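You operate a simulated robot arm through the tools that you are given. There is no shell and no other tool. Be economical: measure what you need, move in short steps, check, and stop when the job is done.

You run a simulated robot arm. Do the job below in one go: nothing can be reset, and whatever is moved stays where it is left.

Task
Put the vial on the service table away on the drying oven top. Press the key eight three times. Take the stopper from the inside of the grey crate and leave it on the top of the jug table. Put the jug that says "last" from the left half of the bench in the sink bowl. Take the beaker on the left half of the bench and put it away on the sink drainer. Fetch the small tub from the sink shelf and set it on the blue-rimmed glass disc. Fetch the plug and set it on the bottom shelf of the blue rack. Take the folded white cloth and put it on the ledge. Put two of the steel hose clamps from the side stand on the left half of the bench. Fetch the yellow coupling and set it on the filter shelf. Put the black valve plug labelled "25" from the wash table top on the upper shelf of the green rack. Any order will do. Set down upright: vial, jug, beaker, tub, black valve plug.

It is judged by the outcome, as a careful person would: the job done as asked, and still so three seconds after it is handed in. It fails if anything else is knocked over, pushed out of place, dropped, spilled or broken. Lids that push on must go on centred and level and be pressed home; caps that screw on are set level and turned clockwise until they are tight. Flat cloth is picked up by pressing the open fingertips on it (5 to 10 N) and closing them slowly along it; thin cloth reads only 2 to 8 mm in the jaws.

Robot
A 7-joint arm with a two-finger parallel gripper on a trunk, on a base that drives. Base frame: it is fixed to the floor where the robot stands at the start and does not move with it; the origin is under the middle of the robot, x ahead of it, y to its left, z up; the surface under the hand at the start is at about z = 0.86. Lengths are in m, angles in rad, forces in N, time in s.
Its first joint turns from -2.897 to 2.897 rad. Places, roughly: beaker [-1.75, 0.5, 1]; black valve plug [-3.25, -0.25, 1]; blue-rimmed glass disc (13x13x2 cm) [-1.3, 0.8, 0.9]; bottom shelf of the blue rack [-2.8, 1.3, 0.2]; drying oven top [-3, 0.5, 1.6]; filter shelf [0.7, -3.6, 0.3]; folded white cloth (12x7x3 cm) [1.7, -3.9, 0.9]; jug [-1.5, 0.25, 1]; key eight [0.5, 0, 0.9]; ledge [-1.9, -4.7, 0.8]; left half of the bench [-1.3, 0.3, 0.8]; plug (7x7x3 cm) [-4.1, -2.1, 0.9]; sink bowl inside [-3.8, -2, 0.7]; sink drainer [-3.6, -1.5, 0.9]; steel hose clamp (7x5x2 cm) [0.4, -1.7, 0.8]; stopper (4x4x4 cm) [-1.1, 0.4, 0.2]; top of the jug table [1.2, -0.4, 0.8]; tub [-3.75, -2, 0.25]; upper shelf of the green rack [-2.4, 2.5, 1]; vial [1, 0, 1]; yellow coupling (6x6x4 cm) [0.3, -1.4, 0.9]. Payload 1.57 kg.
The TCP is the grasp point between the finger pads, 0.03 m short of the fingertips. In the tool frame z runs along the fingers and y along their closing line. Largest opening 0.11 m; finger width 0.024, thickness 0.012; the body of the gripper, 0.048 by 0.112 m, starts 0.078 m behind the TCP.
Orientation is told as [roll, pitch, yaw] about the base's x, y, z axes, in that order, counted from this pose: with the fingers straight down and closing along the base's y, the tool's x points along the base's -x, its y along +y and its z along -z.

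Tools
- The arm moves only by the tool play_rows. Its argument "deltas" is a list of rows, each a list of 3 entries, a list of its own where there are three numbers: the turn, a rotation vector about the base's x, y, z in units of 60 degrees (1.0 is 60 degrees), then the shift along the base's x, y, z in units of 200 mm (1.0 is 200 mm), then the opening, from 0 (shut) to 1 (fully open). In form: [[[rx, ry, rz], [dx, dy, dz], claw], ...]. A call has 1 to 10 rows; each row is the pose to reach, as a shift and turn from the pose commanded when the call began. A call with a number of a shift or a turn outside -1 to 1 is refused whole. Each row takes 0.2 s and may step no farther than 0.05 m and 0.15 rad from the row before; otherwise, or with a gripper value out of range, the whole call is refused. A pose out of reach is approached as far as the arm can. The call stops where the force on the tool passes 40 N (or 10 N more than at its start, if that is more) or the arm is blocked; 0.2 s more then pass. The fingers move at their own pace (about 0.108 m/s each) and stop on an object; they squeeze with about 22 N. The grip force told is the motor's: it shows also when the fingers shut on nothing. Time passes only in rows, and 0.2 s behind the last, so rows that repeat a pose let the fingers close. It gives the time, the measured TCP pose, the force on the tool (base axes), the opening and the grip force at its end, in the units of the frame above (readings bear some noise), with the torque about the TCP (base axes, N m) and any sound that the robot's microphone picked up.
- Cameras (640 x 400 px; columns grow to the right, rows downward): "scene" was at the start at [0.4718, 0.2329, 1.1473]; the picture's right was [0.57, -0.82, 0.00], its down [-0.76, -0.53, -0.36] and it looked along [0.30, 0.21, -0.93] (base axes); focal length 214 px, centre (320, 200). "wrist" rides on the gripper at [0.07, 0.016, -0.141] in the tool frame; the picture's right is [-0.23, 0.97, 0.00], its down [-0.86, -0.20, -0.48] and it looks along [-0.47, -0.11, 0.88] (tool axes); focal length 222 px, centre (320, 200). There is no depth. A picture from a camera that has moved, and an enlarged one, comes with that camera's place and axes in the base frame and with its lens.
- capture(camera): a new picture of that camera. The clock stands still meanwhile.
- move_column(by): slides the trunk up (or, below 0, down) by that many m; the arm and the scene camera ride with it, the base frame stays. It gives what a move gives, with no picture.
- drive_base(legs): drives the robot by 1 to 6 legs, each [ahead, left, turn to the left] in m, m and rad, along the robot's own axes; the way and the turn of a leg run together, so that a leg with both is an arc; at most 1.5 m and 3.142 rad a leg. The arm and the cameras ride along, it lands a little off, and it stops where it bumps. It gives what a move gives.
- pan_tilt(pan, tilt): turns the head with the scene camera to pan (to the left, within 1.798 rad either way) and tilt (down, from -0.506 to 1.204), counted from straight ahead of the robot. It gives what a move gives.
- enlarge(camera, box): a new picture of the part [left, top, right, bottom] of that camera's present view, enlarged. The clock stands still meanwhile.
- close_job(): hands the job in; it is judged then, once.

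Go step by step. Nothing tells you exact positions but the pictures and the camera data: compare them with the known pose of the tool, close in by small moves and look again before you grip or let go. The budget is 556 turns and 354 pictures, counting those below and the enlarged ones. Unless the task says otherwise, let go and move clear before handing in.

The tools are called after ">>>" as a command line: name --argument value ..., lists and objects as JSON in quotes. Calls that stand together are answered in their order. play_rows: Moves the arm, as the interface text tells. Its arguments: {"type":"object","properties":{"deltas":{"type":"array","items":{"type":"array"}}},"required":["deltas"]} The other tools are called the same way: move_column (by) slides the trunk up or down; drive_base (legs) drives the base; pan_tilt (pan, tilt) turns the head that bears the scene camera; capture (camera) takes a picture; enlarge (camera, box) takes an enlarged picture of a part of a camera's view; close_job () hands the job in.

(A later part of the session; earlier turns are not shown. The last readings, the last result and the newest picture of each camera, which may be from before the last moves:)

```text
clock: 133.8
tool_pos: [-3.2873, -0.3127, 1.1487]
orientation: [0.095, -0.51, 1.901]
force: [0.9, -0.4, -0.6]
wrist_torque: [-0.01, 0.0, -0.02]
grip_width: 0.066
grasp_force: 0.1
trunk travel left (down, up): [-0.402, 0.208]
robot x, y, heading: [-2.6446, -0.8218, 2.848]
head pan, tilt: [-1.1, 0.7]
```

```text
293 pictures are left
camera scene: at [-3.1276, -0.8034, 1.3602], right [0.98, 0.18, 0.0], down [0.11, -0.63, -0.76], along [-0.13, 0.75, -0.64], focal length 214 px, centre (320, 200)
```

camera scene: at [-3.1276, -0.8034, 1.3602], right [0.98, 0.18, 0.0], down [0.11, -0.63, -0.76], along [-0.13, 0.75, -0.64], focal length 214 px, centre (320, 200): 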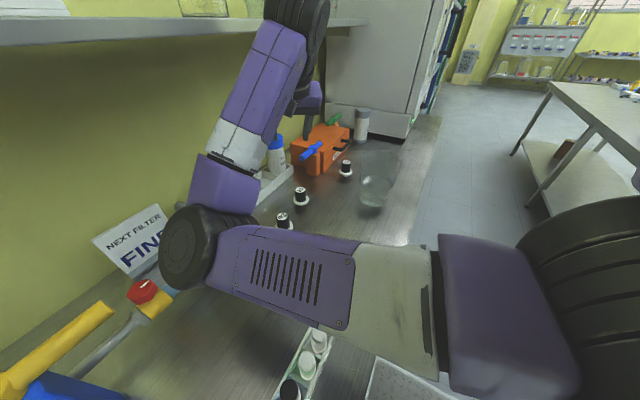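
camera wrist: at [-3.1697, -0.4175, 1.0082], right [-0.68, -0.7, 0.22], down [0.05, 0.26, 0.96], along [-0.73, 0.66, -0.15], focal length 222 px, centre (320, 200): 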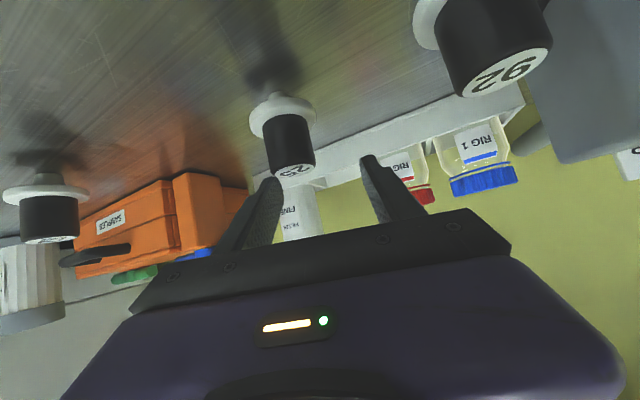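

The elbow stays low and left, so for slanted work it's better to stand sideways with the wall on my right. I'll back off, raise, and turn left 90°.

>>> drive_base --legs '[[-0.3, 0, 0]]'

>>> move_column --by 0.15

>>> drive_base --legs '[[0, 0, 1.555]]'

>>> pan_tilt --pan -1.6 --tilt 0.7

>>> capture --camera "scene"

```text
clock: 135.9
tool_pos: [-3.0016, -0.3998, 1.1482]
orientation: [0.093, -0.51, 1.902]
force: [0.5, 0.2, 0.0]
wrist_torque: [0.01, 0.01, 0.01]
grip_width: 0.0661
grasp_force: 0.1
trunk travel left (down, up): [-0.402, 0.208]
robot x, y, heading: [-2.3581, -0.9073, 2.846]
head pan, tilt: [-1.1, 0.7]
```

```text
clock: 137.6
tool_pos: [-3.0007, -0.4009, 1.2986]
orientation: [0.093, -0.51, 1.901]
force: [-0.1, -0.1, -0.6]
wrist_torque: [0.0, 0.03, -0.04]
grip_width: 0.066
grasp_force: 0.0
trunk travel left (down, up): [-0.552, 0.058]
robot x, y, heading: [-2.3578, -0.9066, 2.85]
head pan, tilt: [-1.1, 0.7]
```

```text
clock: 141.8
tool_pos: [-2.874, -1.5416, 1.2989]
orientation: [0.093, -0.509, -2.825]
force: [0.4, 0.0, 0.8]
wrist_torque: [0.03, 0.04, 0.01]
grip_width: 0.0661
grasp_force: 0.0
trunk travel left (down, up): [-0.552, 0.058]
robot x, y, heading: [-2.3555, -0.9084, -1.879]
head pan, tilt: [-1.1, 0.7]
```

```text
clock: 142.7
tool_pos: [-2.8744, -1.5435, 1.2988]
orientation: [0.093, -0.511, -2.826]
force: [-0.3, -0.6, -0.4]
wrist_torque: [-0.02, -0.03, -0.02]
grip_width: 0.0661
grasp_force: 0.1
trunk travel left (down, up): [-0.552, 0.058]
robot x, y, heading: [-2.36, -0.9032, -1.884]
head pan, tilt: [-1.6, 0.7]
```

```text
292 pictures are left
camera scene: at [-2.378, -1.3461, 1.5102], right [0.33, 0.94, 0.0], down [0.61, -0.21, -0.76], along [-0.72, 0.25, -0.64], focal length 214 px, centre (320, 200)
```

scene: 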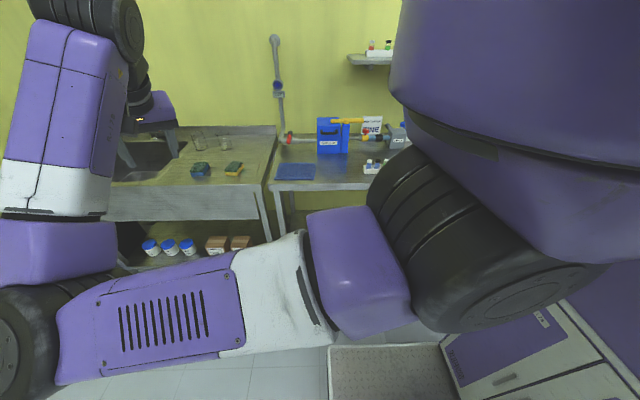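

The sink with its tub shelf is ahead-right. For plug 25, I'll strafe to mid-aisle and reverse so the plug lies ahead-right.

>>> drive_base --legs '[[0, -0.27, 0], [-0.85, 0, 0]]'

>>> capture --camera "wrist"

>>> pan_tilt --pan -1.2 --tilt 0.8

>>> capture --camera "scene"

```text
clock: 148.7
tool_pos: [-2.8694, -0.6533, 1.2991]
orientation: [0.094, -0.51, -2.828]
force: [-0.4, 0.1, -0.3]
wrist_torque: [0.04, 0.02, 0.0]
grip_width: 0.0659
grasp_force: 0.0
trunk travel left (down, up): [-0.552, 0.058]
robot x, y, heading: [-2.3544, -0.0168, -1.884]
head pan, tilt: [-1.6, 0.7]
```

```text
291 pictures are left
camera wrist: at [-2.7446, -0.6142, 1.3888], right [0.16, -0.97, 0.19], down [-0.57, 0.07, 0.82], along [-0.8, -0.24, -0.54], focal length 222 px, centre (320, 200)
```

wrist: 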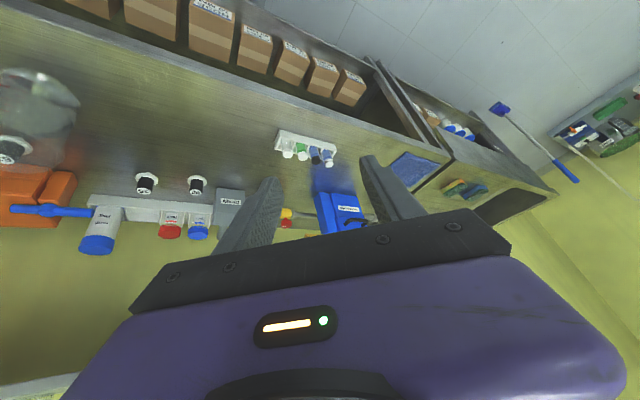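

```text
clock: 149.6
tool_pos: [-2.8694, -0.6526, 1.2993]
orientation: [0.093, -0.509, -2.828]
force: [-0.1, 0.1, 0.1]
wrist_torque: [0.0, 0.0, 0.02]
grip_width: 0.0659
grasp_force: 0.1
trunk travel left (down, up): [-0.552, 0.058]
robot x, y, heading: [-2.3475, -0.0136, -1.88]
head pan, tilt: [-1.201, 0.799]
```

```text
290 pictures are left
camera scene: at [-2.3737, -0.4877, 1.502], right [-0.06, 1.0, 0.0], down [0.72, 0.04, -0.7], along [-0.7, -0.04, -0.72], focal length 214 px, centre (320, 200)
```

scene: 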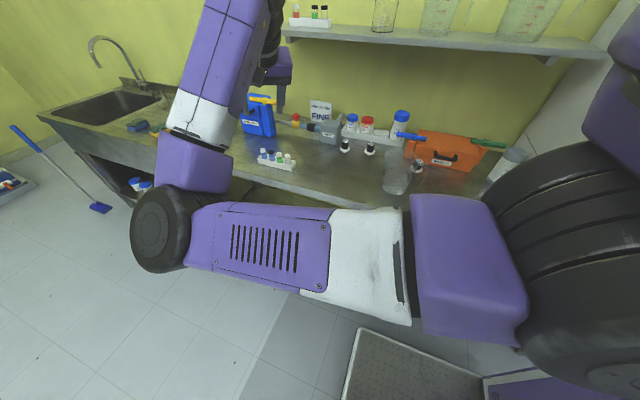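

All is intact and the geometry is good. I'll strafe a bit closer, lower the trunk partly, and move to a pre-grasp for plug 25.

>>> drive_base --legs '[[0, -0.06, 0]]'

>>> play_rows --deltas '[[[0, 0, -0.12], [-0.15, 0.15, 0], 0.7], [[0, 0, -0.24], [-0.3, 0.3, 0], 0.7], [[0, 0, -0.356], [-0.45, 0.45, 0], 0.7], [[0, 0, -0.356], [-0.6, 0.6, 0], 0.7], [[0, 0, -0.356], [-0.75, 0.75, 0], 0.7], [[0, 0, -0.356], [-0.85, 0.9, 0], 0.7], [[0, 0, -0.356], [-0.95, 1.0, 0], 0.7]]'

>>> capture --camera "scene"

```text
clock: 150.6
tool_pos: [-2.9257, -0.6331, 1.2988]
orientation: [0.094, -0.51, -2.825]
force: [0.3, 0.5, -0.6]
wrist_torque: [0.0, -0.01, -0.01]
grip_width: 0.0663
grasp_force: 0.1
trunk travel left (down, up): [-0.552, 0.058]
robot x, y, heading: [-2.4082, 0.0019, -1.883]
head pan, tilt: [-1.201, 0.799]
```

```text
clock: 152.2
tool_pos: [-3.118, -0.4338, 1.2988]
orientation: [0.095, -0.509, 3.085]
force: [-0.7, -0.7, -1.0]
wrist_torque: [0.03, 0.03, -0.02]
grip_width: 0.0769
grasp_force: 0.2
trunk travel left (down, up): [-0.552, 0.058]
robot x, y, heading: [-2.4123, -0.0005, -1.878]
head pan, tilt: [-1.201, 0.799]
```

```text
289 pictures are left
camera scene: at [-2.4308, -0.4696, 1.5019], right [-0.06, 1.0, 0.0], down [0.72, 0.04, -0.7], along [-0.7, -0.04, -0.72], focal length 214 px, centre (320, 200)
```

scene: 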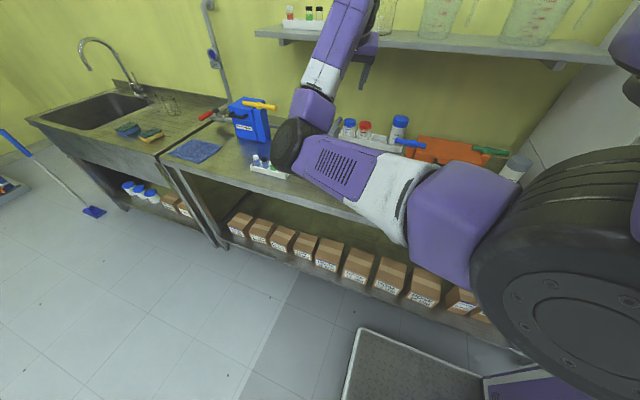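

The elbow overhangs the table in this pose. I'll drive forward a bit so the reach is shorter, then use only a slight tilt.

>>> drive_base --legs '[[0.2, 0, 0]]'

>>> play_rows --deltas '[[[0.0, -0.1, 0], [0.05, 0.2, 0], 0.7], [[0.0, -0.1, 0], [0.05, 0.4, -0.1], 0.7], [[0, -0.1, 0], [0.05, 0.6, -0.2], 0.7], [[0, -0.1, 0], [0, 0.8, -0.3], 0.7], [[0, -0.1, 0], [0, 0.95, -0.4], 0.7], [[0, -0.1, 0], [0, 1.0, -0.6], 0.7]]'

>>> capture --camera "scene"

>>> capture --camera "wrist"

```text
clock: 153.8
tool_pos: [-3.1791, -0.6269, 1.299]
orientation: [0.095, -0.511, 3.086]
force: [0.6, 0.0, 0.5]
wrist_torque: [0.02, -0.03, -0.01]
grip_width: 0.0771
grasp_force: 0.0
trunk travel left (down, up): [-0.552, 0.058]
robot x, y, heading: [-2.4731, -0.189, -1.879]
head pan, tilt: [-1.201, 0.799]
```

```text
clock: 155.2
tool_pos: [-3.1779, -0.4266, 1.1777]
orientation: [0.089, -0.407, 3.087]
force: [-0.3, 0.2, 0.7]
wrist_torque: [-0.02, 0.02, 0.0]
grip_width: 0.077
grasp_force: 0.1
trunk travel left (down, up): [-0.552, 0.058]
robot x, y, heading: [-2.4722, -0.1897, -1.88]
head pan, tilt: [-1.201, 0.799]
```

```text
288 pictures are left
camera scene: at [-2.4922, -0.6615, 1.5021], right [-0.06, 1.0, 0.0], down [0.72, 0.04, -0.7], along [-0.7, -0.04, -0.72], focal length 214 px, centre (320, 200)
```

scene: 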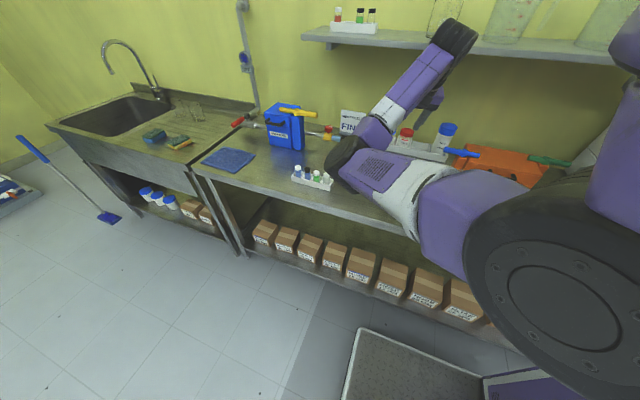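

```text
287 pictures are left
camera wrist: at [-3.0583, -0.4368, 1.2811], right [-0.23, -0.96, 0.17], down [-0.59, 0.27, 0.76], along [-0.77, 0.07, -0.63], focal length 222 px, centre (320, 200)
```

wrist: 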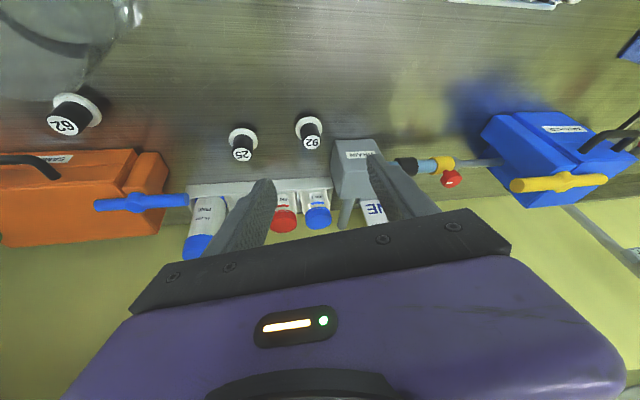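

>>> enlarge --camera "wrist" --box '[30, 80, 350, 200]'

```text
2.00 times, centred on (190, 140) of wrist
camera zoom: at [-3.0583, -0.4368, 1.2811], right [-0.23, -0.96, 0.17], down [-0.59, 0.27, 0.76], along [-0.77, 0.07, -0.63], focal length 444 px, centre (580, 320)
```

zoom: 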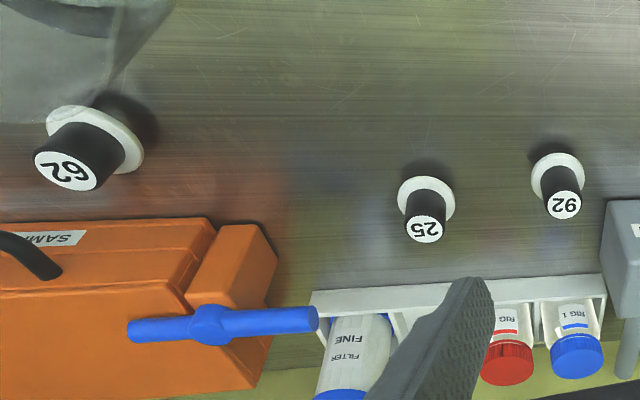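

25 is confirmed at about (-3.274, -0.302). I'll move above it and descend part way.

>>> play_rows --deltas '[[[0.026, 0, -0.011], [-0.12, 0.16, 0], 0.7], [[0.052, -0.002, -0.022], [-0.24, 0.32, 0], 0.7], [[0.078, -0.004, -0.034], [-0.37, 0.47, 0], 0.7], [[0.078, -0.004, -0.034], [-0.485, 0.62, 0], 0.7], [[0.078, -0.004, -0.034], [-0.485, 0.62, -0.2], 0.7], [[0.078, -0.004, -0.034], [-0.485, 0.62, -0.4], 0.7], [[0.078, -0.004, -0.034], [-0.485, 0.62, -0.6], 0.7], [[0.078, -0.004, -0.034], [-0.485, 0.62, -0.75], 0.7]]'

>>> capture --camera "wrist"

>>> capture --camera "scene"

```text
clock: 157.0
tool_pos: [-3.2747, -0.3027, 1.0295]
orientation: [-0.001, -0.406, 3.088]
force: [0.3, 0.6, -0.3]
wrist_torque: [0.02, -0.04, -0.01]
grip_width: 0.0769
grasp_force: 0.1
trunk travel left (down, up): [-0.552, 0.058]
robot x, y, heading: [-2.4703, -0.1876, -1.881]
head pan, tilt: [-1.201, 0.799]
```

```text
285 pictures are left
camera wrist: at [-3.1564, -0.3254, 1.1317], right [-0.26, -0.96, 0.09], down [-0.58, 0.23, 0.78], along [-0.77, 0.15, -0.62], focal length 222 px, centre (320, 200)
```

wrist: 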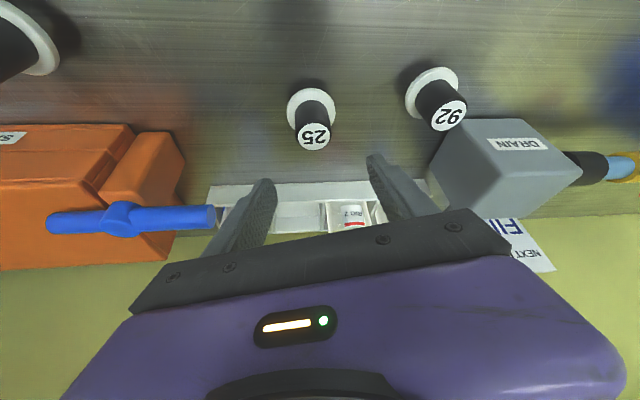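

```text
284 pictures are left
camera scene: at [-2.4923, -0.6614, 1.5021], right [-0.06, 1.0, 0.0], down [0.72, 0.04, -0.7], along [-0.7, -0.04, -0.72], focal length 214 px, centre (320, 200)
```

scene: 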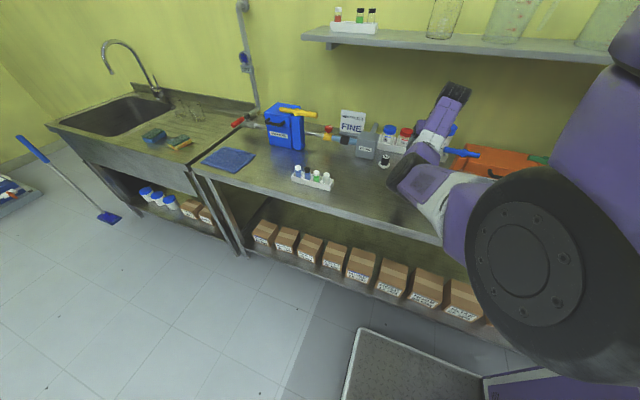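

>>> play_rows --deltas '[[[0, 0, 0], [0, -0.01, -0.15], 0.7], [[0, 0, 0], [0, -0.01, -0.3], 0.7], [[0, 0, 0], [0, -0.01, -0.38], 0.7]]'

>>> capture --camera "wrist"

```text
clock: 157.8
tool_pos: [-3.2746, -0.3038, 0.9526]
orientation: [0.0, -0.406, 3.088]
force: [0.3, -0.5, -0.3]
wrist_torque: [0.0, 0.0, -0.02]
grip_width: 0.077
grasp_force: 0.2
trunk travel left (down, up): [-0.552, 0.058]
robot x, y, heading: [-2.4702, -0.1867, -1.879]
head pan, tilt: [-1.201, 0.799]
```

```text
283 pictures are left
camera wrist: at [-3.1564, -0.327, 1.0557], right [-0.26, -0.96, 0.09], down [-0.58, 0.23, 0.78], along [-0.77, 0.15, -0.62], focal length 222 px, centre (320, 200)
```

wrist: 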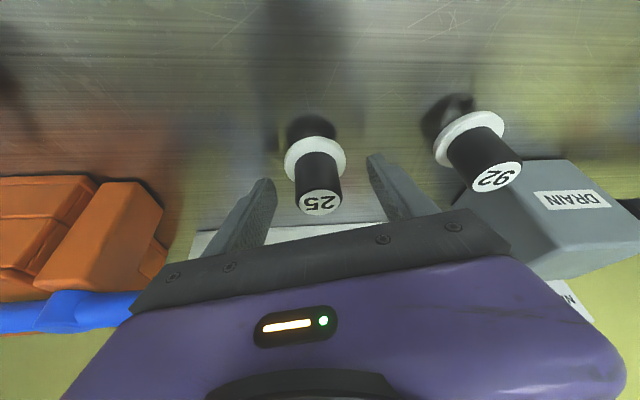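

>>> play_rows --deltas '[[[0, 0, 0], [0, 0, 0], 0.4], [[0, 0, 0], [0, 0, 0], 0.2], [[0, 0, 0], [0, 0, 0], 0.2], [[0, 0, 0], [0, 0, 0], 0.2], [[0, 0, 0], [0, 0, 0.1], 0.2], [[0, 0, 0], [0, 0, 0.3], 0.2], [[0, 0, 0], [0, 0, 0.5], 0.2]]'

>>> capture --camera "wrist"

```text
clock: 159.4
tool_pos: [-3.2761, -0.305, 1.0516]
orientation: [0.002, -0.405, 3.087]
force: [-0.3, 0.2, 0.0]
wrist_torque: [-0.01, 0.01, 0.01]
grip_width: 0.0468
grasp_force: 22.0
trunk travel left (down, up): [-0.552, 0.058]
robot x, y, heading: [-2.472, -0.1919, -1.878]
head pan, tilt: [-1.201, 0.799]
```

```text
282 pictures are left
camera wrist: at [-3.1574, -0.328, 1.1544], right [-0.26, -0.96, 0.09], down [-0.59, 0.23, 0.78], along [-0.77, 0.15, -0.62], focal length 222 px, centre (320, 200)
```

wrist: 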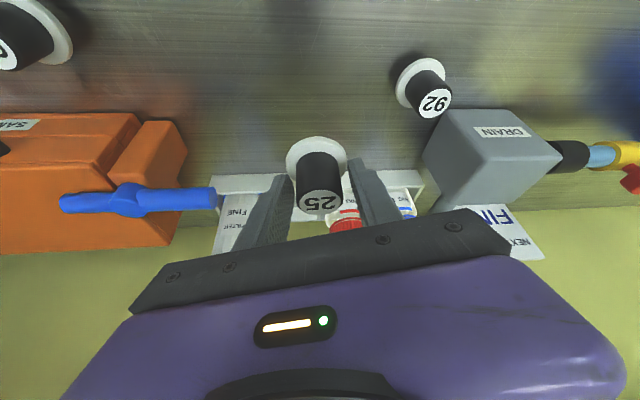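

Plug 25 is held. I'll lift, retract, and reverse along the aisle towards the green rack.

>>> play_rows --deltas '[[[0, 0, 0], [0, 0, 0.25], 0.2], [[0, 0, 0], [0, 0, 0.5], 0.2], [[0, 0, 0], [0.2, -0.06, 0.6], 0.2], [[0, 0, 0], [0.4, -0.15, 0.7], 0.2], [[0, 0, 0], [0.6, -0.25, 0.7], 0.2], [[0, 0, 0], [0.75, -0.4, 0.7], 0.2], [[0, 0, 0], [0.9, -0.58, 0.7], 0.2], [[0, 0, 0], [1.0, -0.8, 0.7], 0.2]]'

>>> drive_base --legs '[[-1.0, 0.06, 0]]'

>>> pan_tilt --pan -1.75 --tilt 0.5

>>> capture --camera "scene"

```text
clock: 161.2
tool_pos: [-3.0732, -0.4645, 1.1918]
orientation: [0.001, -0.404, 3.084]
force: [-1.0, 1.0, -0.3]
wrist_torque: [-0.05, -0.03, 0.01]
grip_width: 0.0471
grasp_force: 22.3
trunk travel left (down, up): [-0.552, 0.058]
robot x, y, heading: [-2.473, -0.1901, -1.882]
head pan, tilt: [-1.201, 0.799]
```

```text
clock: 166.4
tool_pos: [-2.7113, 0.4769, 1.1928]
orientation: [-0.003, -0.406, 3.081]
force: [-0.3, -0.3, -0.4]
wrist_torque: [-0.01, 0.04, 0.04]
grip_width: 0.0469
grasp_force: 22.1
trunk travel left (down, up): [-0.552, 0.058]
robot x, y, heading: [-2.1055, 0.7507, -1.882]
head pan, tilt: [-1.201, 0.799]
```

```text
clock: 167.4
tool_pos: [-2.7104, 0.4763, 1.1923]
orientation: [0.0, -0.406, 3.081]
force: [-0.1, 1.2, -0.6]
wrist_torque: [-0.02, 0.0, -0.01]
grip_width: 0.0468
grasp_force: 22.0
trunk travel left (down, up): [-0.552, 0.058]
robot x, y, heading: [-2.1077, 0.7485, -1.884]
head pan, tilt: [-1.751, 0.499]
```

```text
281 pictures are left
camera scene: at [-2.1294, 0.3258, 1.5279], right [0.47, 0.88, 0.0], down [0.42, -0.23, -0.88], along [-0.77, 0.41, -0.48], focal length 214 px, centre (320, 200)
```

scene: 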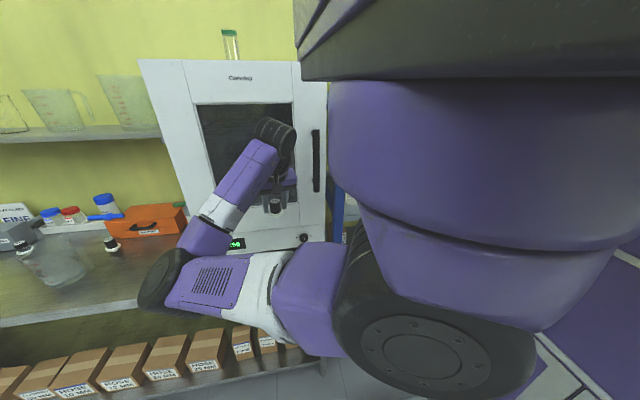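

The vial is visible atop the oven. I'll shift slightly away from the oven handle and continue backwards.

>>> drive_base --legs '[[0, 0.08, 0], [-1.0, 0, 0]]'

>>> pan_tilt --pan -1.79 --tilt 0.5

>>> capture --camera "scene"

>>> capture --camera "wrist"

```text
clock: 173.2
tool_pos: [-2.3301, 1.3969, 1.1918]
orientation: [0.0, -0.405, 3.084]
force: [0.6, 0.4, -0.7]
wrist_torque: [-0.02, -0.03, 0.01]
grip_width: 0.0463
grasp_force: 22.2
trunk travel left (down, up): [-0.552, 0.058]
robot x, y, heading: [-1.7251, 1.6693, -1.884]
head pan, tilt: [-1.751, 0.499]
```

```text
clock: 173.8
tool_pos: [-2.3287, 1.3977, 1.1928]
orientation: [-0.002, -0.404, 3.083]
force: [-0.1, 0.2, 0.0]
wrist_torque: [-0.05, 0.0, -0.02]
grip_width: 0.0464
grasp_force: 22.0
trunk travel left (down, up): [-0.552, 0.058]
robot x, y, heading: [-1.7255, 1.6695, -1.883]
head pan, tilt: [-1.791, 0.499]
```

```text
280 pictures are left
camera scene: at [-1.7458, 1.2491, 1.528], right [0.51, 0.86, 0.0], down [0.41, -0.24, -0.88], along [-0.76, 0.45, -0.48], focal length 214 px, centre (320, 200)
```

scene: 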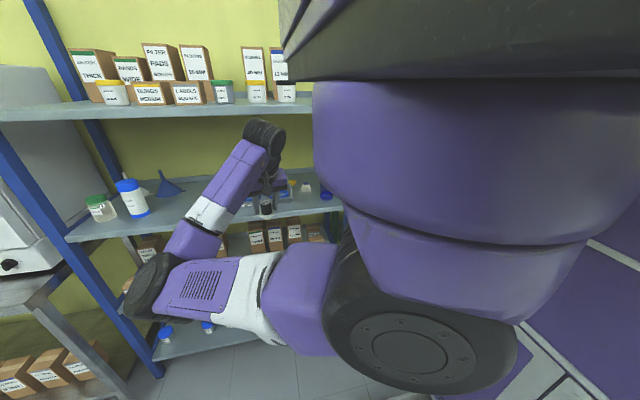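

```text
279 pictures are left
camera wrist: at [-2.2107, 1.374, 1.2951], right [-0.27, -0.96, 0.09], down [-0.58, 0.23, 0.78], along [-0.77, 0.15, -0.62], focal length 222 px, centre (320, 200)
```

wrist: 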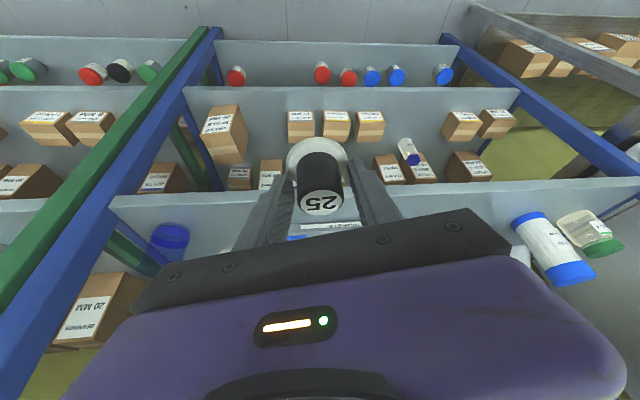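

>>> drive_base --legs '[[-0.95, 0, 0]]'

>>> capture --camera "wrist"

>>> capture --camera "scene"

```text
clock: 178.8
tool_pos: [-2.0346, 2.3076, 1.1929]
orientation: [-0.003, -0.407, 3.076]
force: [0.3, -1.2, -1.4]
wrist_torque: [0.01, 0.02, -0.04]
grip_width: 0.0457
grasp_force: 21.9
trunk travel left (down, up): [-0.552, 0.058]
robot x, y, heading: [-1.4272, 2.577, -1.893]
head pan, tilt: [-1.791, 0.499]
```

```text
278 pictures are left
camera wrist: at [-1.9156, 2.2838, 1.2951], right [-0.27, -0.96, 0.09], down [-0.58, 0.24, 0.78], along [-0.77, 0.16, -0.62], focal length 222 px, centre (320, 200)
```

wrist: 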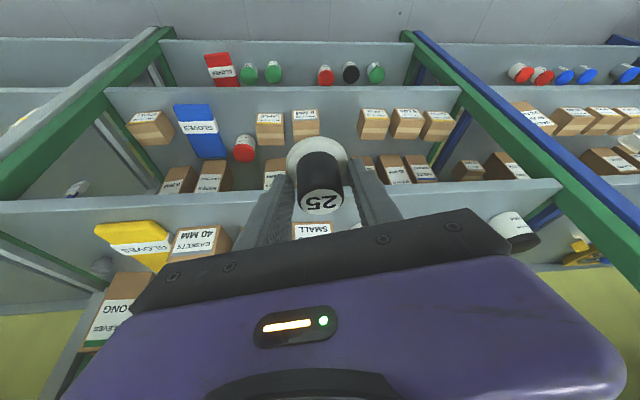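

```text
277 pictures are left
camera scene: at [-1.4517, 2.1553, 1.5279], right [0.51, 0.86, 0.0], down [0.41, -0.25, -0.88], along [-0.75, 0.45, -0.48], focal length 214 px, centre (320, 200)
```

scene: 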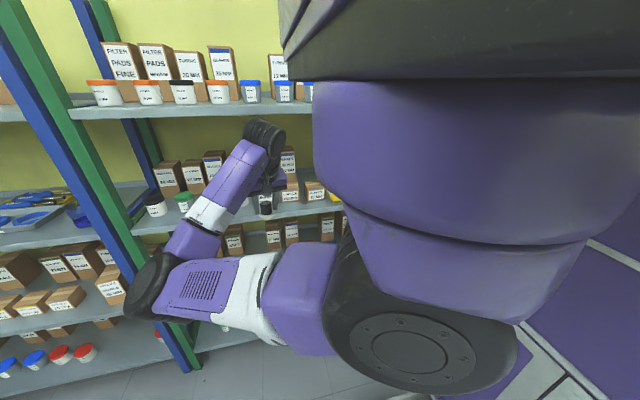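

The green rack is beside me. I need a clear view of its z≈1.0 shelf, so I'll reverse a bit more and look.

>>> drive_base --legs '[[-0.45, 0, 0.01]]'

>>> pan_tilt --pan -1.3 --tilt 0.45

>>> capture --camera "scene"

```text
clock: 181.5
tool_pos: [-1.8905, 2.7291, 1.1936]
orientation: [-0.003, -0.405, 3.085]
force: [-0.8, 0.3, -0.2]
wrist_torque: [0.03, -0.02, 0.01]
grip_width: 0.046
grasp_force: 21.5
trunk travel left (down, up): [-0.552, 0.058]
robot x, y, heading: [-1.2849, 3.0038, -1.877]
head pan, tilt: [-1.791, 0.499]
```

```text
clock: 182.4
tool_pos: [-1.8928, 2.7299, 1.193]
orientation: [-0.002, -0.406, 3.085]
force: [-0.3, 0.1, -0.1]
wrist_torque: [0.01, 0.01, 0.01]
grip_width: 0.0459
grasp_force: 22.2
trunk travel left (down, up): [-0.552, 0.058]
robot x, y, heading: [-1.2879, 3.002, -1.882]
head pan, tilt: [-1.3, 0.45]
```

```text
276 pictures are left
camera scene: at [-1.3211, 2.5404, 1.5324], right [0.04, 1.0, 0.0], down [0.43, -0.02, -0.9], along [-0.9, 0.04, -0.44], focal length 214 px, centre (320, 200)
```

scene: 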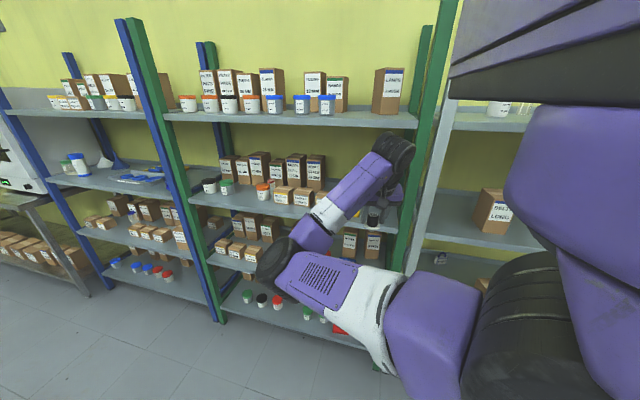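

>>> enlarge --camera "scene" --box '[160, 60, 440, 280]'

```text
1.82 times, centred on (300, 170) of scene
camera zoom: at [-1.3211, 2.5404, 1.5324], right [0.04, 1.0, 0.0], down [0.43, -0.02, -0.9], along [-0.9, 0.04, -0.44], focal length 390 px, centre (356, 254)
```

zoom: 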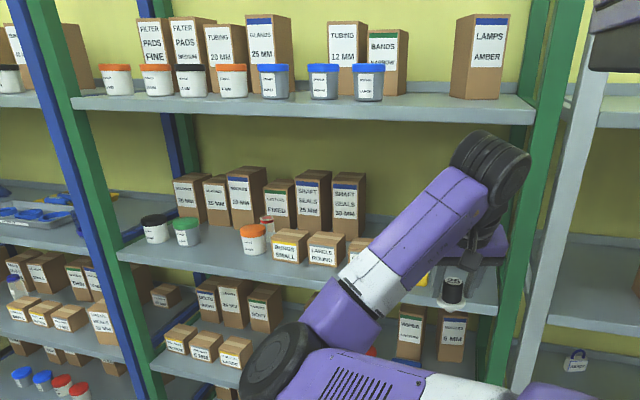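

The shelf has a free strip about 10 cm deep in front of the jars. I'll drive forward and aim for the strip in front of the gap between the green and orange lids.

>>> drive_base --legs '[[0.63, 0, 0], [0, -0.12, 0]]'

>>> capture --camera "wrist"

```text
clock: 186.8
tool_pos: [-2.1979, 2.1661, 1.1922]
orientation: [-0.001, -0.404, 3.089]
force: [0.1, -1.2, -0.2]
wrist_torque: [-0.01, 0.04, 0.01]
grip_width: 0.0456
grasp_force: 21.7
trunk travel left (down, up): [-0.552, 0.058]
robot x, y, heading: [-1.5935, 2.4403, -1.878]
head pan, tilt: [-1.3, 0.45]
```

```text
274 pictures are left
camera wrist: at [-2.0793, 2.1436, 1.2952], right [-0.26, -0.96, 0.09], down [-0.58, 0.23, 0.78], along [-0.77, 0.15, -0.62], focal length 222 px, centre (320, 200)
```

wrist: 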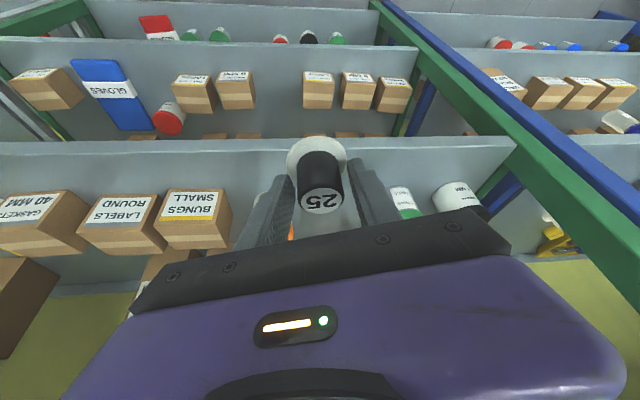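

>>> play_rows --deltas '[[[0, 0, 0], [-0.2, 0.065, -0.05], 0.2], [[0, 0, 0], [-0.4, 0.13, -0.1], 0.2], [[0, 0, 0], [-0.6, 0.195, -0.15], 0.2], [[0, 0, 0], [-0.8, 0.26, -0.2], 0.2], [[0, 0, 0], [-0.9, 0.293, -0.3], 0.2], [[0, 0, 0], [-0.9, 0.293, -0.45], 0.2]]'

>>> capture --camera "wrist"

>>> capture --camera "scene"

```text
clock: 188.0
tool_pos: [-2.379, 2.2259, 1.1463]
orientation: [-0.005, -0.427, 3.089]
force: [3.2, -0.1, 14.5]
wrist_torque: [0.49, -0.06, -0.1]
grip_width: 0.0457
grasp_force: 21.9
trunk travel left (down, up): [-0.552, 0.058]
robot x, y, heading: [-1.5964, 2.4455, -1.88]
head pan, tilt: [-1.3, 0.45]
stopped in row 6: the force on the tool passed its limit at 56 N (the readings are from after the stop); the commanded pose is now the measured one
```

```text
273 pictures are left
camera wrist: at [-2.2582, 2.2016, 1.2457], right [-0.26, -0.96, 0.09], down [-0.57, 0.23, 0.79], along [-0.78, 0.16, -0.6], focal length 222 px, centre (320, 200)
```

wrist: 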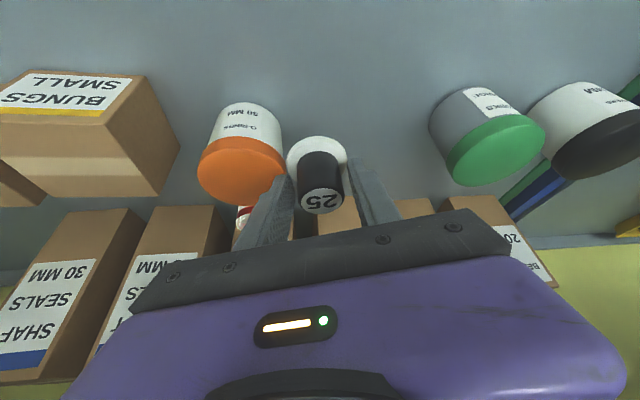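

```text
272 pictures are left
camera scene: at [-1.6263, 1.9778, 1.5326], right [0.04, 1.0, 0.0], down [0.43, -0.02, -0.9], along [-0.9, 0.03, -0.43], focal length 214 px, centre (320, 200)
```

scene: 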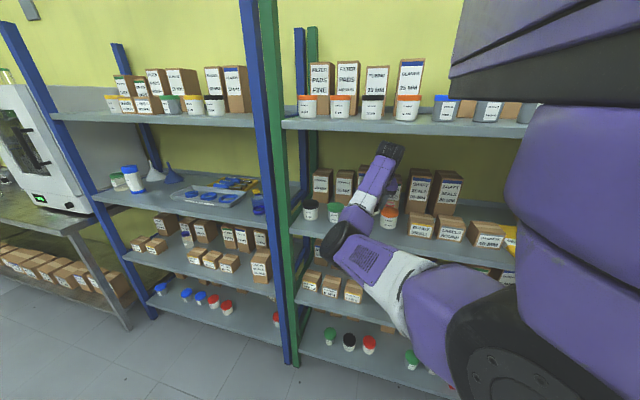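

The shelf is at z≈1.094, higher than I assumed, and the plug touched it close to the orange jar. I'll lift slightly, shift to the middle of the gap and nearer the front, then set down.

>>> play_rows --deltas '[[[0, 0, 0], [0, 0, 0.1], 0.2], [[0, 0, 0], [0.1, -0.12, 0.13], 0.2], [[0, 0, 0], [0.24, -0.24, 0.13], 0.2]]'

>>> capture --camera "wrist"

```text
clock: 188.8
tool_pos: [-2.3316, 2.1783, 1.17]
orientation: [-0.005, -0.422, 3.086]
force: [-0.3, 0.2, -0.6]
wrist_torque: [-0.03, -0.01, 0.02]
grip_width: 0.0454
grasp_force: 22.4
trunk travel left (down, up): [-0.552, 0.058]
robot x, y, heading: [-1.5946, 2.4402, -1.888]
head pan, tilt: [-1.3, 0.45]
```

```text
271 pictures are left
camera wrist: at [-2.2109, 2.1543, 1.2699], right [-0.26, -0.96, 0.09], down [-0.57, 0.23, 0.79], along [-0.78, 0.15, -0.61], focal length 222 px, centre (320, 200)
```

wrist: 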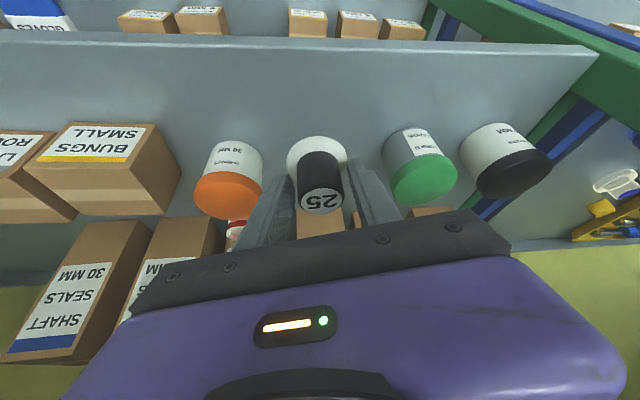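

>>> play_rows --deltas '[[[0, 0, 0], [0.06, 0, -0.04], 0.2], [[0, 0, 0], [0.06, 0, -0.08], 0.2], [[0, 0, 0], [0.06, 0, -0.1], 0.2], [[0, 0, 0], [0.06, 0, -0.115], 0.2]]'

>>> capture --camera "wrist"

```text
clock: 189.8
tool_pos: [-2.3201, 2.1771, 1.1467]
orientation: [-0.005, -0.421, 3.089]
force: [-0.1, 0.5, 0.0]
wrist_torque: [-0.02, 0.0, 0.02]
grip_width: 0.0458
grasp_force: 22.1
trunk travel left (down, up): [-0.552, 0.058]
robot x, y, heading: [-1.5949, 2.4407, -1.881]
head pan, tilt: [-1.3, 0.45]
```

```text
270 pictures are left
camera wrist: at [-2.1987, 2.1539, 1.2468], right [-0.26, -0.96, 0.09], down [-0.57, 0.23, 0.79], along [-0.78, 0.15, -0.61], focal length 222 px, centre (320, 200)
```

wrist: 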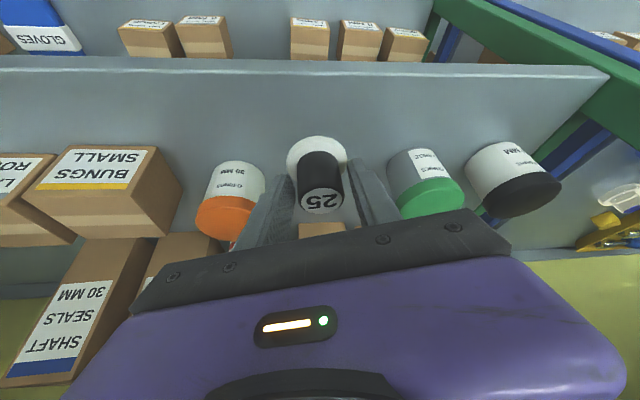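

>>> play_rows --deltas '[[[0, 0, 0], [0, 0, -0.01], 0.2], [[0, 0, 0], [0, 0, -0.02], 0.2], [[0, 0, 0], [0, 0, -0.03], 0.2]]'

```text
clock: 190.6
tool_pos: [-2.3202, 2.1775, 1.1405]
orientation: [-0.005, -0.423, 3.088]
force: [0.4, 0.0, -1.4]
wrist_torque: [-0.02, 0.03, 0.01]
grip_width: 0.0454
grasp_force: 22.3
trunk travel left (down, up): [-0.552, 0.058]
robot x, y, heading: [-1.5929, 2.4416, -1.882]
head pan, tilt: [-1.3, 0.45]
```

>>> play_rows --deltas '[[[0, 0, 0], [0, 0, -0.01], 0.2], [[0, 0, 0], [0, 0, -0.02], 0.2], [[0, 0, 0], [0, 0, -0.03], 0.2], [[0, 0, 0], [0, 0, -0.04], 0.2]]'

>>> capture --camera "wrist"

```text
clock: 191.6
tool_pos: [-2.3184, 2.1787, 1.132]
orientation: [-0.005, -0.422, 3.09]
force: [0.4, -0.1, -0.6]
wrist_torque: [-0.01, 0.01, -0.02]
grip_width: 0.0455
grasp_force: 21.8
trunk travel left (down, up): [-0.552, 0.058]
robot x, y, heading: [-1.5925, 2.442, -1.882]
head pan, tilt: [-1.3, 0.45]
```

```text
269 pictures are left
camera wrist: at [-2.1988, 2.154, 1.2323], right [-0.26, -0.96, 0.09], down [-0.57, 0.23, 0.79], along [-0.78, 0.15, -0.61], focal length 222 px, centre (320, 200)
```

wrist: 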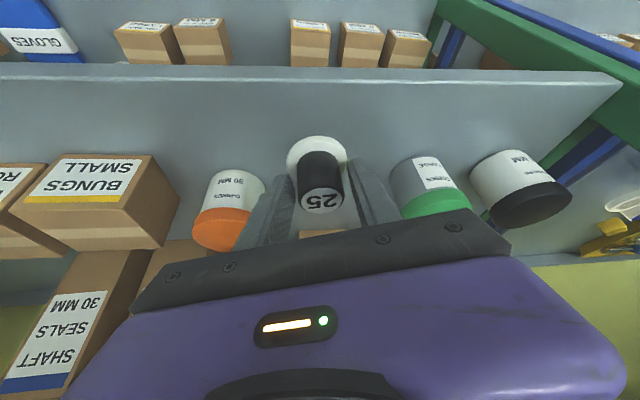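

>>> play_rows --deltas '[[[0, 0, 0], [0, 0, -0.02], 0.2], [[0, 0, 0], [0, 0, -0.04], 0.2], [[0, 0, 0], [0, 0, -0.06], 0.2], [[0, 0, 0], [0, 0, -0.08], 0.2], [[0, 0, 0], [0, 0, -0.1], 0.2]]'

>>> capture --camera "wrist"

```text
clock: 192.8
tool_pos: [-2.3193, 2.1779, 1.1128]
orientation: [-0.005, -0.423, 3.087]
force: [0.0, -0.4, 0.2]
wrist_torque: [0.0, -0.03, -0.01]
grip_width: 0.0456
grasp_force: 22.2
trunk travel left (down, up): [-0.552, 0.058]
robot x, y, heading: [-1.5951, 2.4437, -1.877]
head pan, tilt: [-1.3, 0.45]
```

```text
268 pictures are left
camera wrist: at [-2.1989, 2.1541, 1.2123], right [-0.26, -0.96, 0.09], down [-0.57, 0.23, 0.79], along [-0.78, 0.15, -0.61], focal length 222 px, centre (320, 200)
```

wrist: 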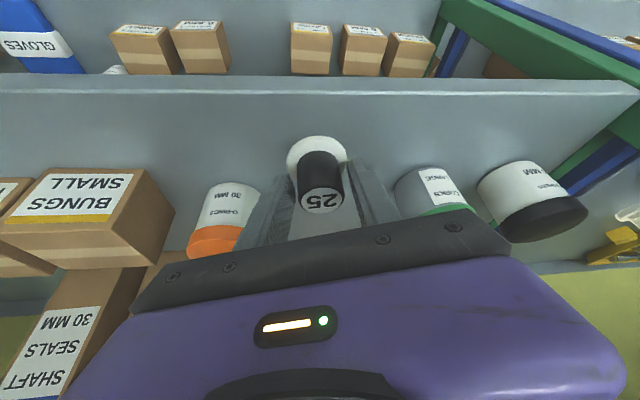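

The shelf is actually at z≈1.03 and the plug is close to its edge. I'll move 2.5 cm inward and keep lowering.

>>> play_rows --deltas '[[[0, 0, 0], [-0.12, 0.04, 0], 0.2], [[0, 0, 0], [-0.12, 0.04, -0.04], 0.2], [[0, 0, 0], [-0.12, 0.04, -0.08], 0.2], [[0, 0, 0], [-0.12, 0.04, -0.1], 0.2]]'

>>> play_rows --deltas '[[[0, 0, 0], [0, 0, -0.015], 0.2], [[0, 0, 0], [0, 0, -0.03], 0.2], [[0, 0, 0], [0, 0, -0.045], 0.2], [[0, 0, 0], [0, 0, -0.06], 0.2]]'

>>> capture --camera "wrist"

```text
clock: 193.8
tool_pos: [-2.3438, 2.1859, 1.0945]
orientation: [-0.007, -0.43, 3.087]
force: [1.6, 1.3, 26.6]
wrist_torque: [0.01, -0.02, 0.04]
grip_width: 0.0328
grasp_force: 21.6
trunk travel left (down, up): [-0.552, 0.058]
robot x, y, heading: [-1.5947, 2.4435, -1.88]
head pan, tilt: [-1.3, 0.45]
```

```text
clock: 194.2
tool_pos: [-2.3461, 2.1857, 1.0948]
orientation: [-0.004, -0.438, 3.09]
force: [-1.6, 0.6, 9.5]
wrist_torque: [0.04, 0.16, 0.02]
grip_width: 0.0327
grasp_force: 22.3
trunk travel left (down, up): [-0.552, 0.058]
robot x, y, heading: [-1.5948, 2.4431, -1.878]
head pan, tilt: [-1.3, 0.45]
stopped in row 1: the force on the tool passed its limit at 44 N (the readings are from after the stop); the commanded pose is now the measured one
```

```text
267 pictures are left
camera wrist: at [-2.2231, 2.1619, 1.194], right [-0.26, -0.96, 0.09], down [-0.56, 0.23, 0.8], along [-0.79, 0.15, -0.6], focal length 222 px, centre (320, 200)
```

wrist: 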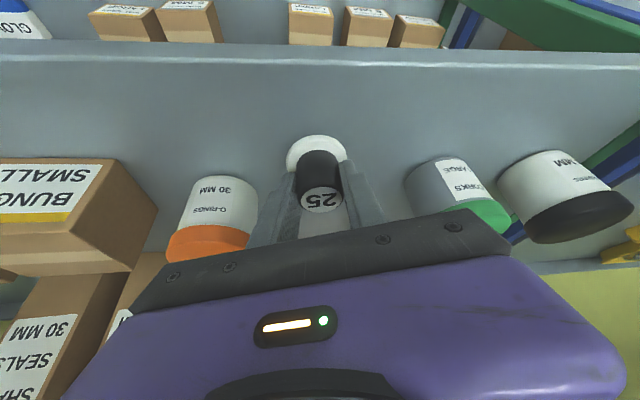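

The plug is on the shelf. I'll ease up, open, and withdraw upwards and back.

>>> play_rows --deltas '[[[0, 0, 0], [0, 0, 0.015], 0.3], [[0, 0, 0], [0, 0, 0.015], 0.5], [[0, 0, 0], [0, 0, 0.015], 0.65], [[0, 0, 0], [0, 0, 0.015], 0.65]]'

>>> capture --camera "wrist"

```text
clock: 195.2
tool_pos: [-2.3437, 2.1861, 1.0968]
orientation: [-0.007, -0.432, 3.089]
force: [-0.4, 0.0, 0.3]
wrist_torque: [-0.04, 0.0, 0.02]
grip_width: 0.0714
grasp_force: 0.0
trunk travel left (down, up): [-0.552, 0.058]
robot x, y, heading: [-1.5965, 2.4416, -1.88]
head pan, tilt: [-1.3, 0.45]
```

```text
266 pictures are left
camera wrist: at [-2.2228, 2.162, 1.1958], right [-0.26, -0.96, 0.09], down [-0.56, 0.23, 0.79], along [-0.78, 0.15, -0.6], focal length 222 px, centre (320, 200)
```

wrist: 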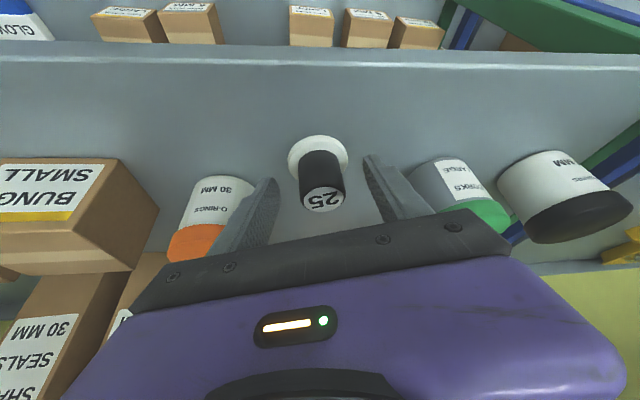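

It stands upright. I'll withdraw.

>>> play_rows --deltas '[[[0, 0, 0], [0.1, -0.02, 0.1], 0.65], [[0, 0, 0], [0.3, -0.08, 0.2], 0.65], [[0, 0, 0], [0.5, -0.15, 0.3], 0.65], [[0, 0, 0], [0.7, -0.22, 0.4], 0.65], [[0, 0, 0], [0.9, -0.28, 0.45], 0.65]]'

>>> capture --camera "wrist"

```text
clock: 196.4
tool_pos: [-2.1645, 2.1292, 1.187]
orientation: [-0.005, -0.43, 3.089]
force: [0.1, 0.9, 0.0]
wrist_torque: [0.0, -0.03, 0.05]
grip_width: 0.0714
grasp_force: 0.0
trunk travel left (down, up): [-0.552, 0.058]
robot x, y, heading: [-1.594, 2.44, -1.879]
head pan, tilt: [-1.3, 0.45]
```

```text
265 pictures are left
camera wrist: at [-2.0426, 2.106, 1.2863], right [-0.26, -0.96, 0.09], down [-0.56, 0.23, 0.79], along [-0.78, 0.15, -0.6], focal length 222 px, centre (320, 200)
```

wrist: 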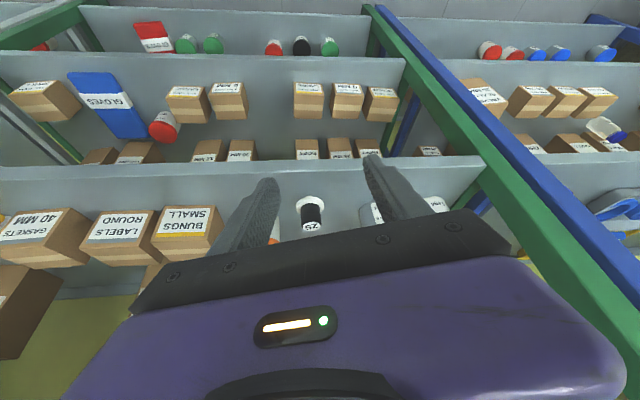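

Plug 25 is done. Next are the jug and beaker on the bench, so I'll raise the arm and turn around in the aisle to put the bench on my right.

>>> play_rows --deltas '[[[0, 0, 0], [0.1, 0, 0.2], 0.65], [[0, 0, 0], [0.15, 0, 0.4], 0.65], [[0, 0, 0], [0.15, 0, 0.6], 0.65]]'

>>> move_column --by 0.055

>>> drive_base --legs '[[0, 0, 1.57], [0, 0, 1.57]]'

>>> pan_tilt --pan -1.3 --tilt 0.6

>>> capture --camera "scene"

```text
clock: 197.2
tool_pos: [-2.1345, 2.129, 1.3073]
orientation: [-0.004, -0.432, 3.091]
force: [0.2, -0.1, 0.3]
wrist_torque: [0.04, -0.05, 0.01]
grip_width: 0.0715
grasp_force: 0.1
trunk travel left (down, up): [-0.552, 0.058]
robot x, y, heading: [-1.5937, 2.4445, -1.878]
head pan, tilt: [-1.3, 0.45]
```

```text
clock: 198.2
tool_pos: [-2.135, 2.1287, 1.3627]
orientation: [-0.005, -0.431, 3.089]
force: [-0.1, 0.2, 0.0]
wrist_torque: [0.0, -0.02, -0.01]
grip_width: 0.0714
grasp_force: 0.1
trunk travel left (down, up): [-0.607, 0.003]
robot x, y, heading: [-1.5931, 2.4379, -1.878]
head pan, tilt: [-1.3, 0.45]
```

```text
clock: 206.2
tool_pos: [-1.0509, 2.7467, 1.3615]
orientation: [-0.005, -0.436, -0.065]
force: [0.3, -0.5, 0.1]
wrist_torque: [0.01, -0.01, 0.0]
grip_width: 0.0718
grasp_force: 0.1
trunk travel left (down, up): [-0.607, 0.003]
robot x, y, heading: [-1.5948, 2.4398, 1.243]
head pan, tilt: [-1.3, 0.45]
```

```text
clock: 206.9
tool_pos: [-1.0508, 2.7459, 1.3619]
orientation: [-0.005, -0.432, -0.066]
force: [0.8, 0.2, -0.7]
wrist_torque: [0.01, 0.0, 0.01]
grip_width: 0.0713
grasp_force: 0.1
trunk travel left (down, up): [-0.607, 0.003]
robot x, y, heading: [-1.59, 2.442, 1.245]
head pan, tilt: [-1.3, 0.6]
```

```text
264 pictures are left
camera scene: at [-1.5623, 2.9059, 1.5739], right [-0.05, -1.0, 0.0], down [-0.56, 0.03, -0.83], along [0.82, -0.04, -0.56], focal length 214 px, centre (320, 200)
```

scene: 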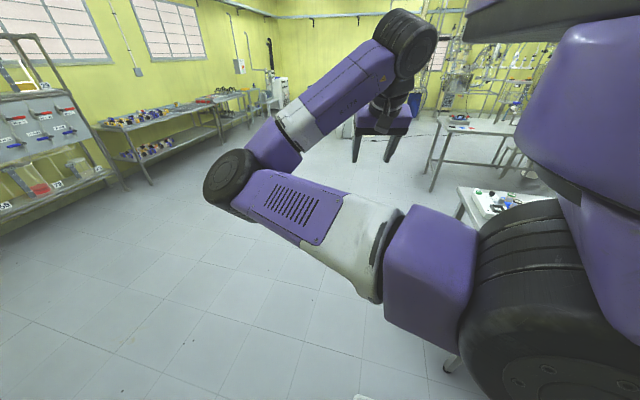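

Clear. I'll reverse along the aisle with the bench on the right, up to the jug and beaker.

>>> drive_base --legs '[[-1.2, -0.06, 0], [-1.2, 0, 0]]'

>>> pan_tilt --pan -1.2 --tilt 0.8

>>> capture --camera "scene"

>>> capture --camera "wrist"

```text
clock: 218.8
tool_pos: [-1.754, 0.4342, 1.3623]
orientation: [-0.005, -0.434, -0.071]
force: [-0.1, 0.1, 0.3]
wrist_torque: [-0.03, 0.01, -0.02]
grip_width: 0.0715
grasp_force: 0.1
trunk travel left (down, up): [-0.607, 0.003]
robot x, y, heading: [-2.3017, 0.1329, 1.248]
head pan, tilt: [-1.3, 0.6]
```

```text
clock: 219.5
tool_pos: [-1.7537, 0.4334, 1.3622]
orientation: [-0.007, -0.433, -0.07]
force: [-0.2, 0.1, 0.6]
wrist_torque: [0.02, 0.01, -0.02]
grip_width: 0.0714
grasp_force: 0.0
trunk travel left (down, up): [-0.607, 0.003]
robot x, y, heading: [-2.2975, 0.133, 1.24]
head pan, tilt: [-1.201, 0.799]
```

```text
263 pictures are left
camera scene: at [-2.271, 0.6038, 1.557], right [0.04, -1.0, 0.0], down [-0.72, -0.03, -0.7], along [0.7, 0.03, -0.72], focal length 214 px, centre (320, 200)
```

scene: 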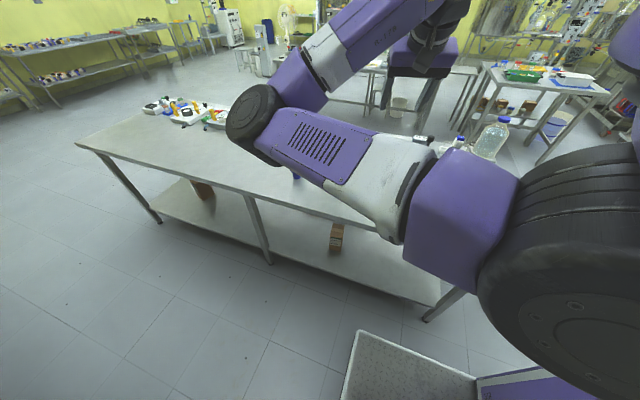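

```text
262 pictures are left
camera wrist: at [-1.8743, 0.459, 1.4615], right [0.28, 0.96, 0.09], down [0.56, -0.24, 0.79], along [0.78, -0.17, -0.6], focal length 222 px, centre (320, 200)
```

wrist: 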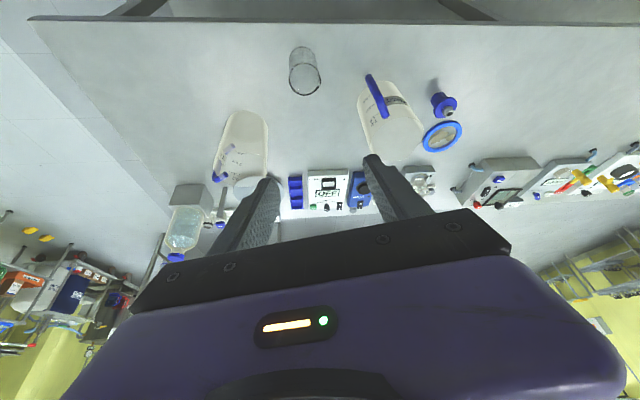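

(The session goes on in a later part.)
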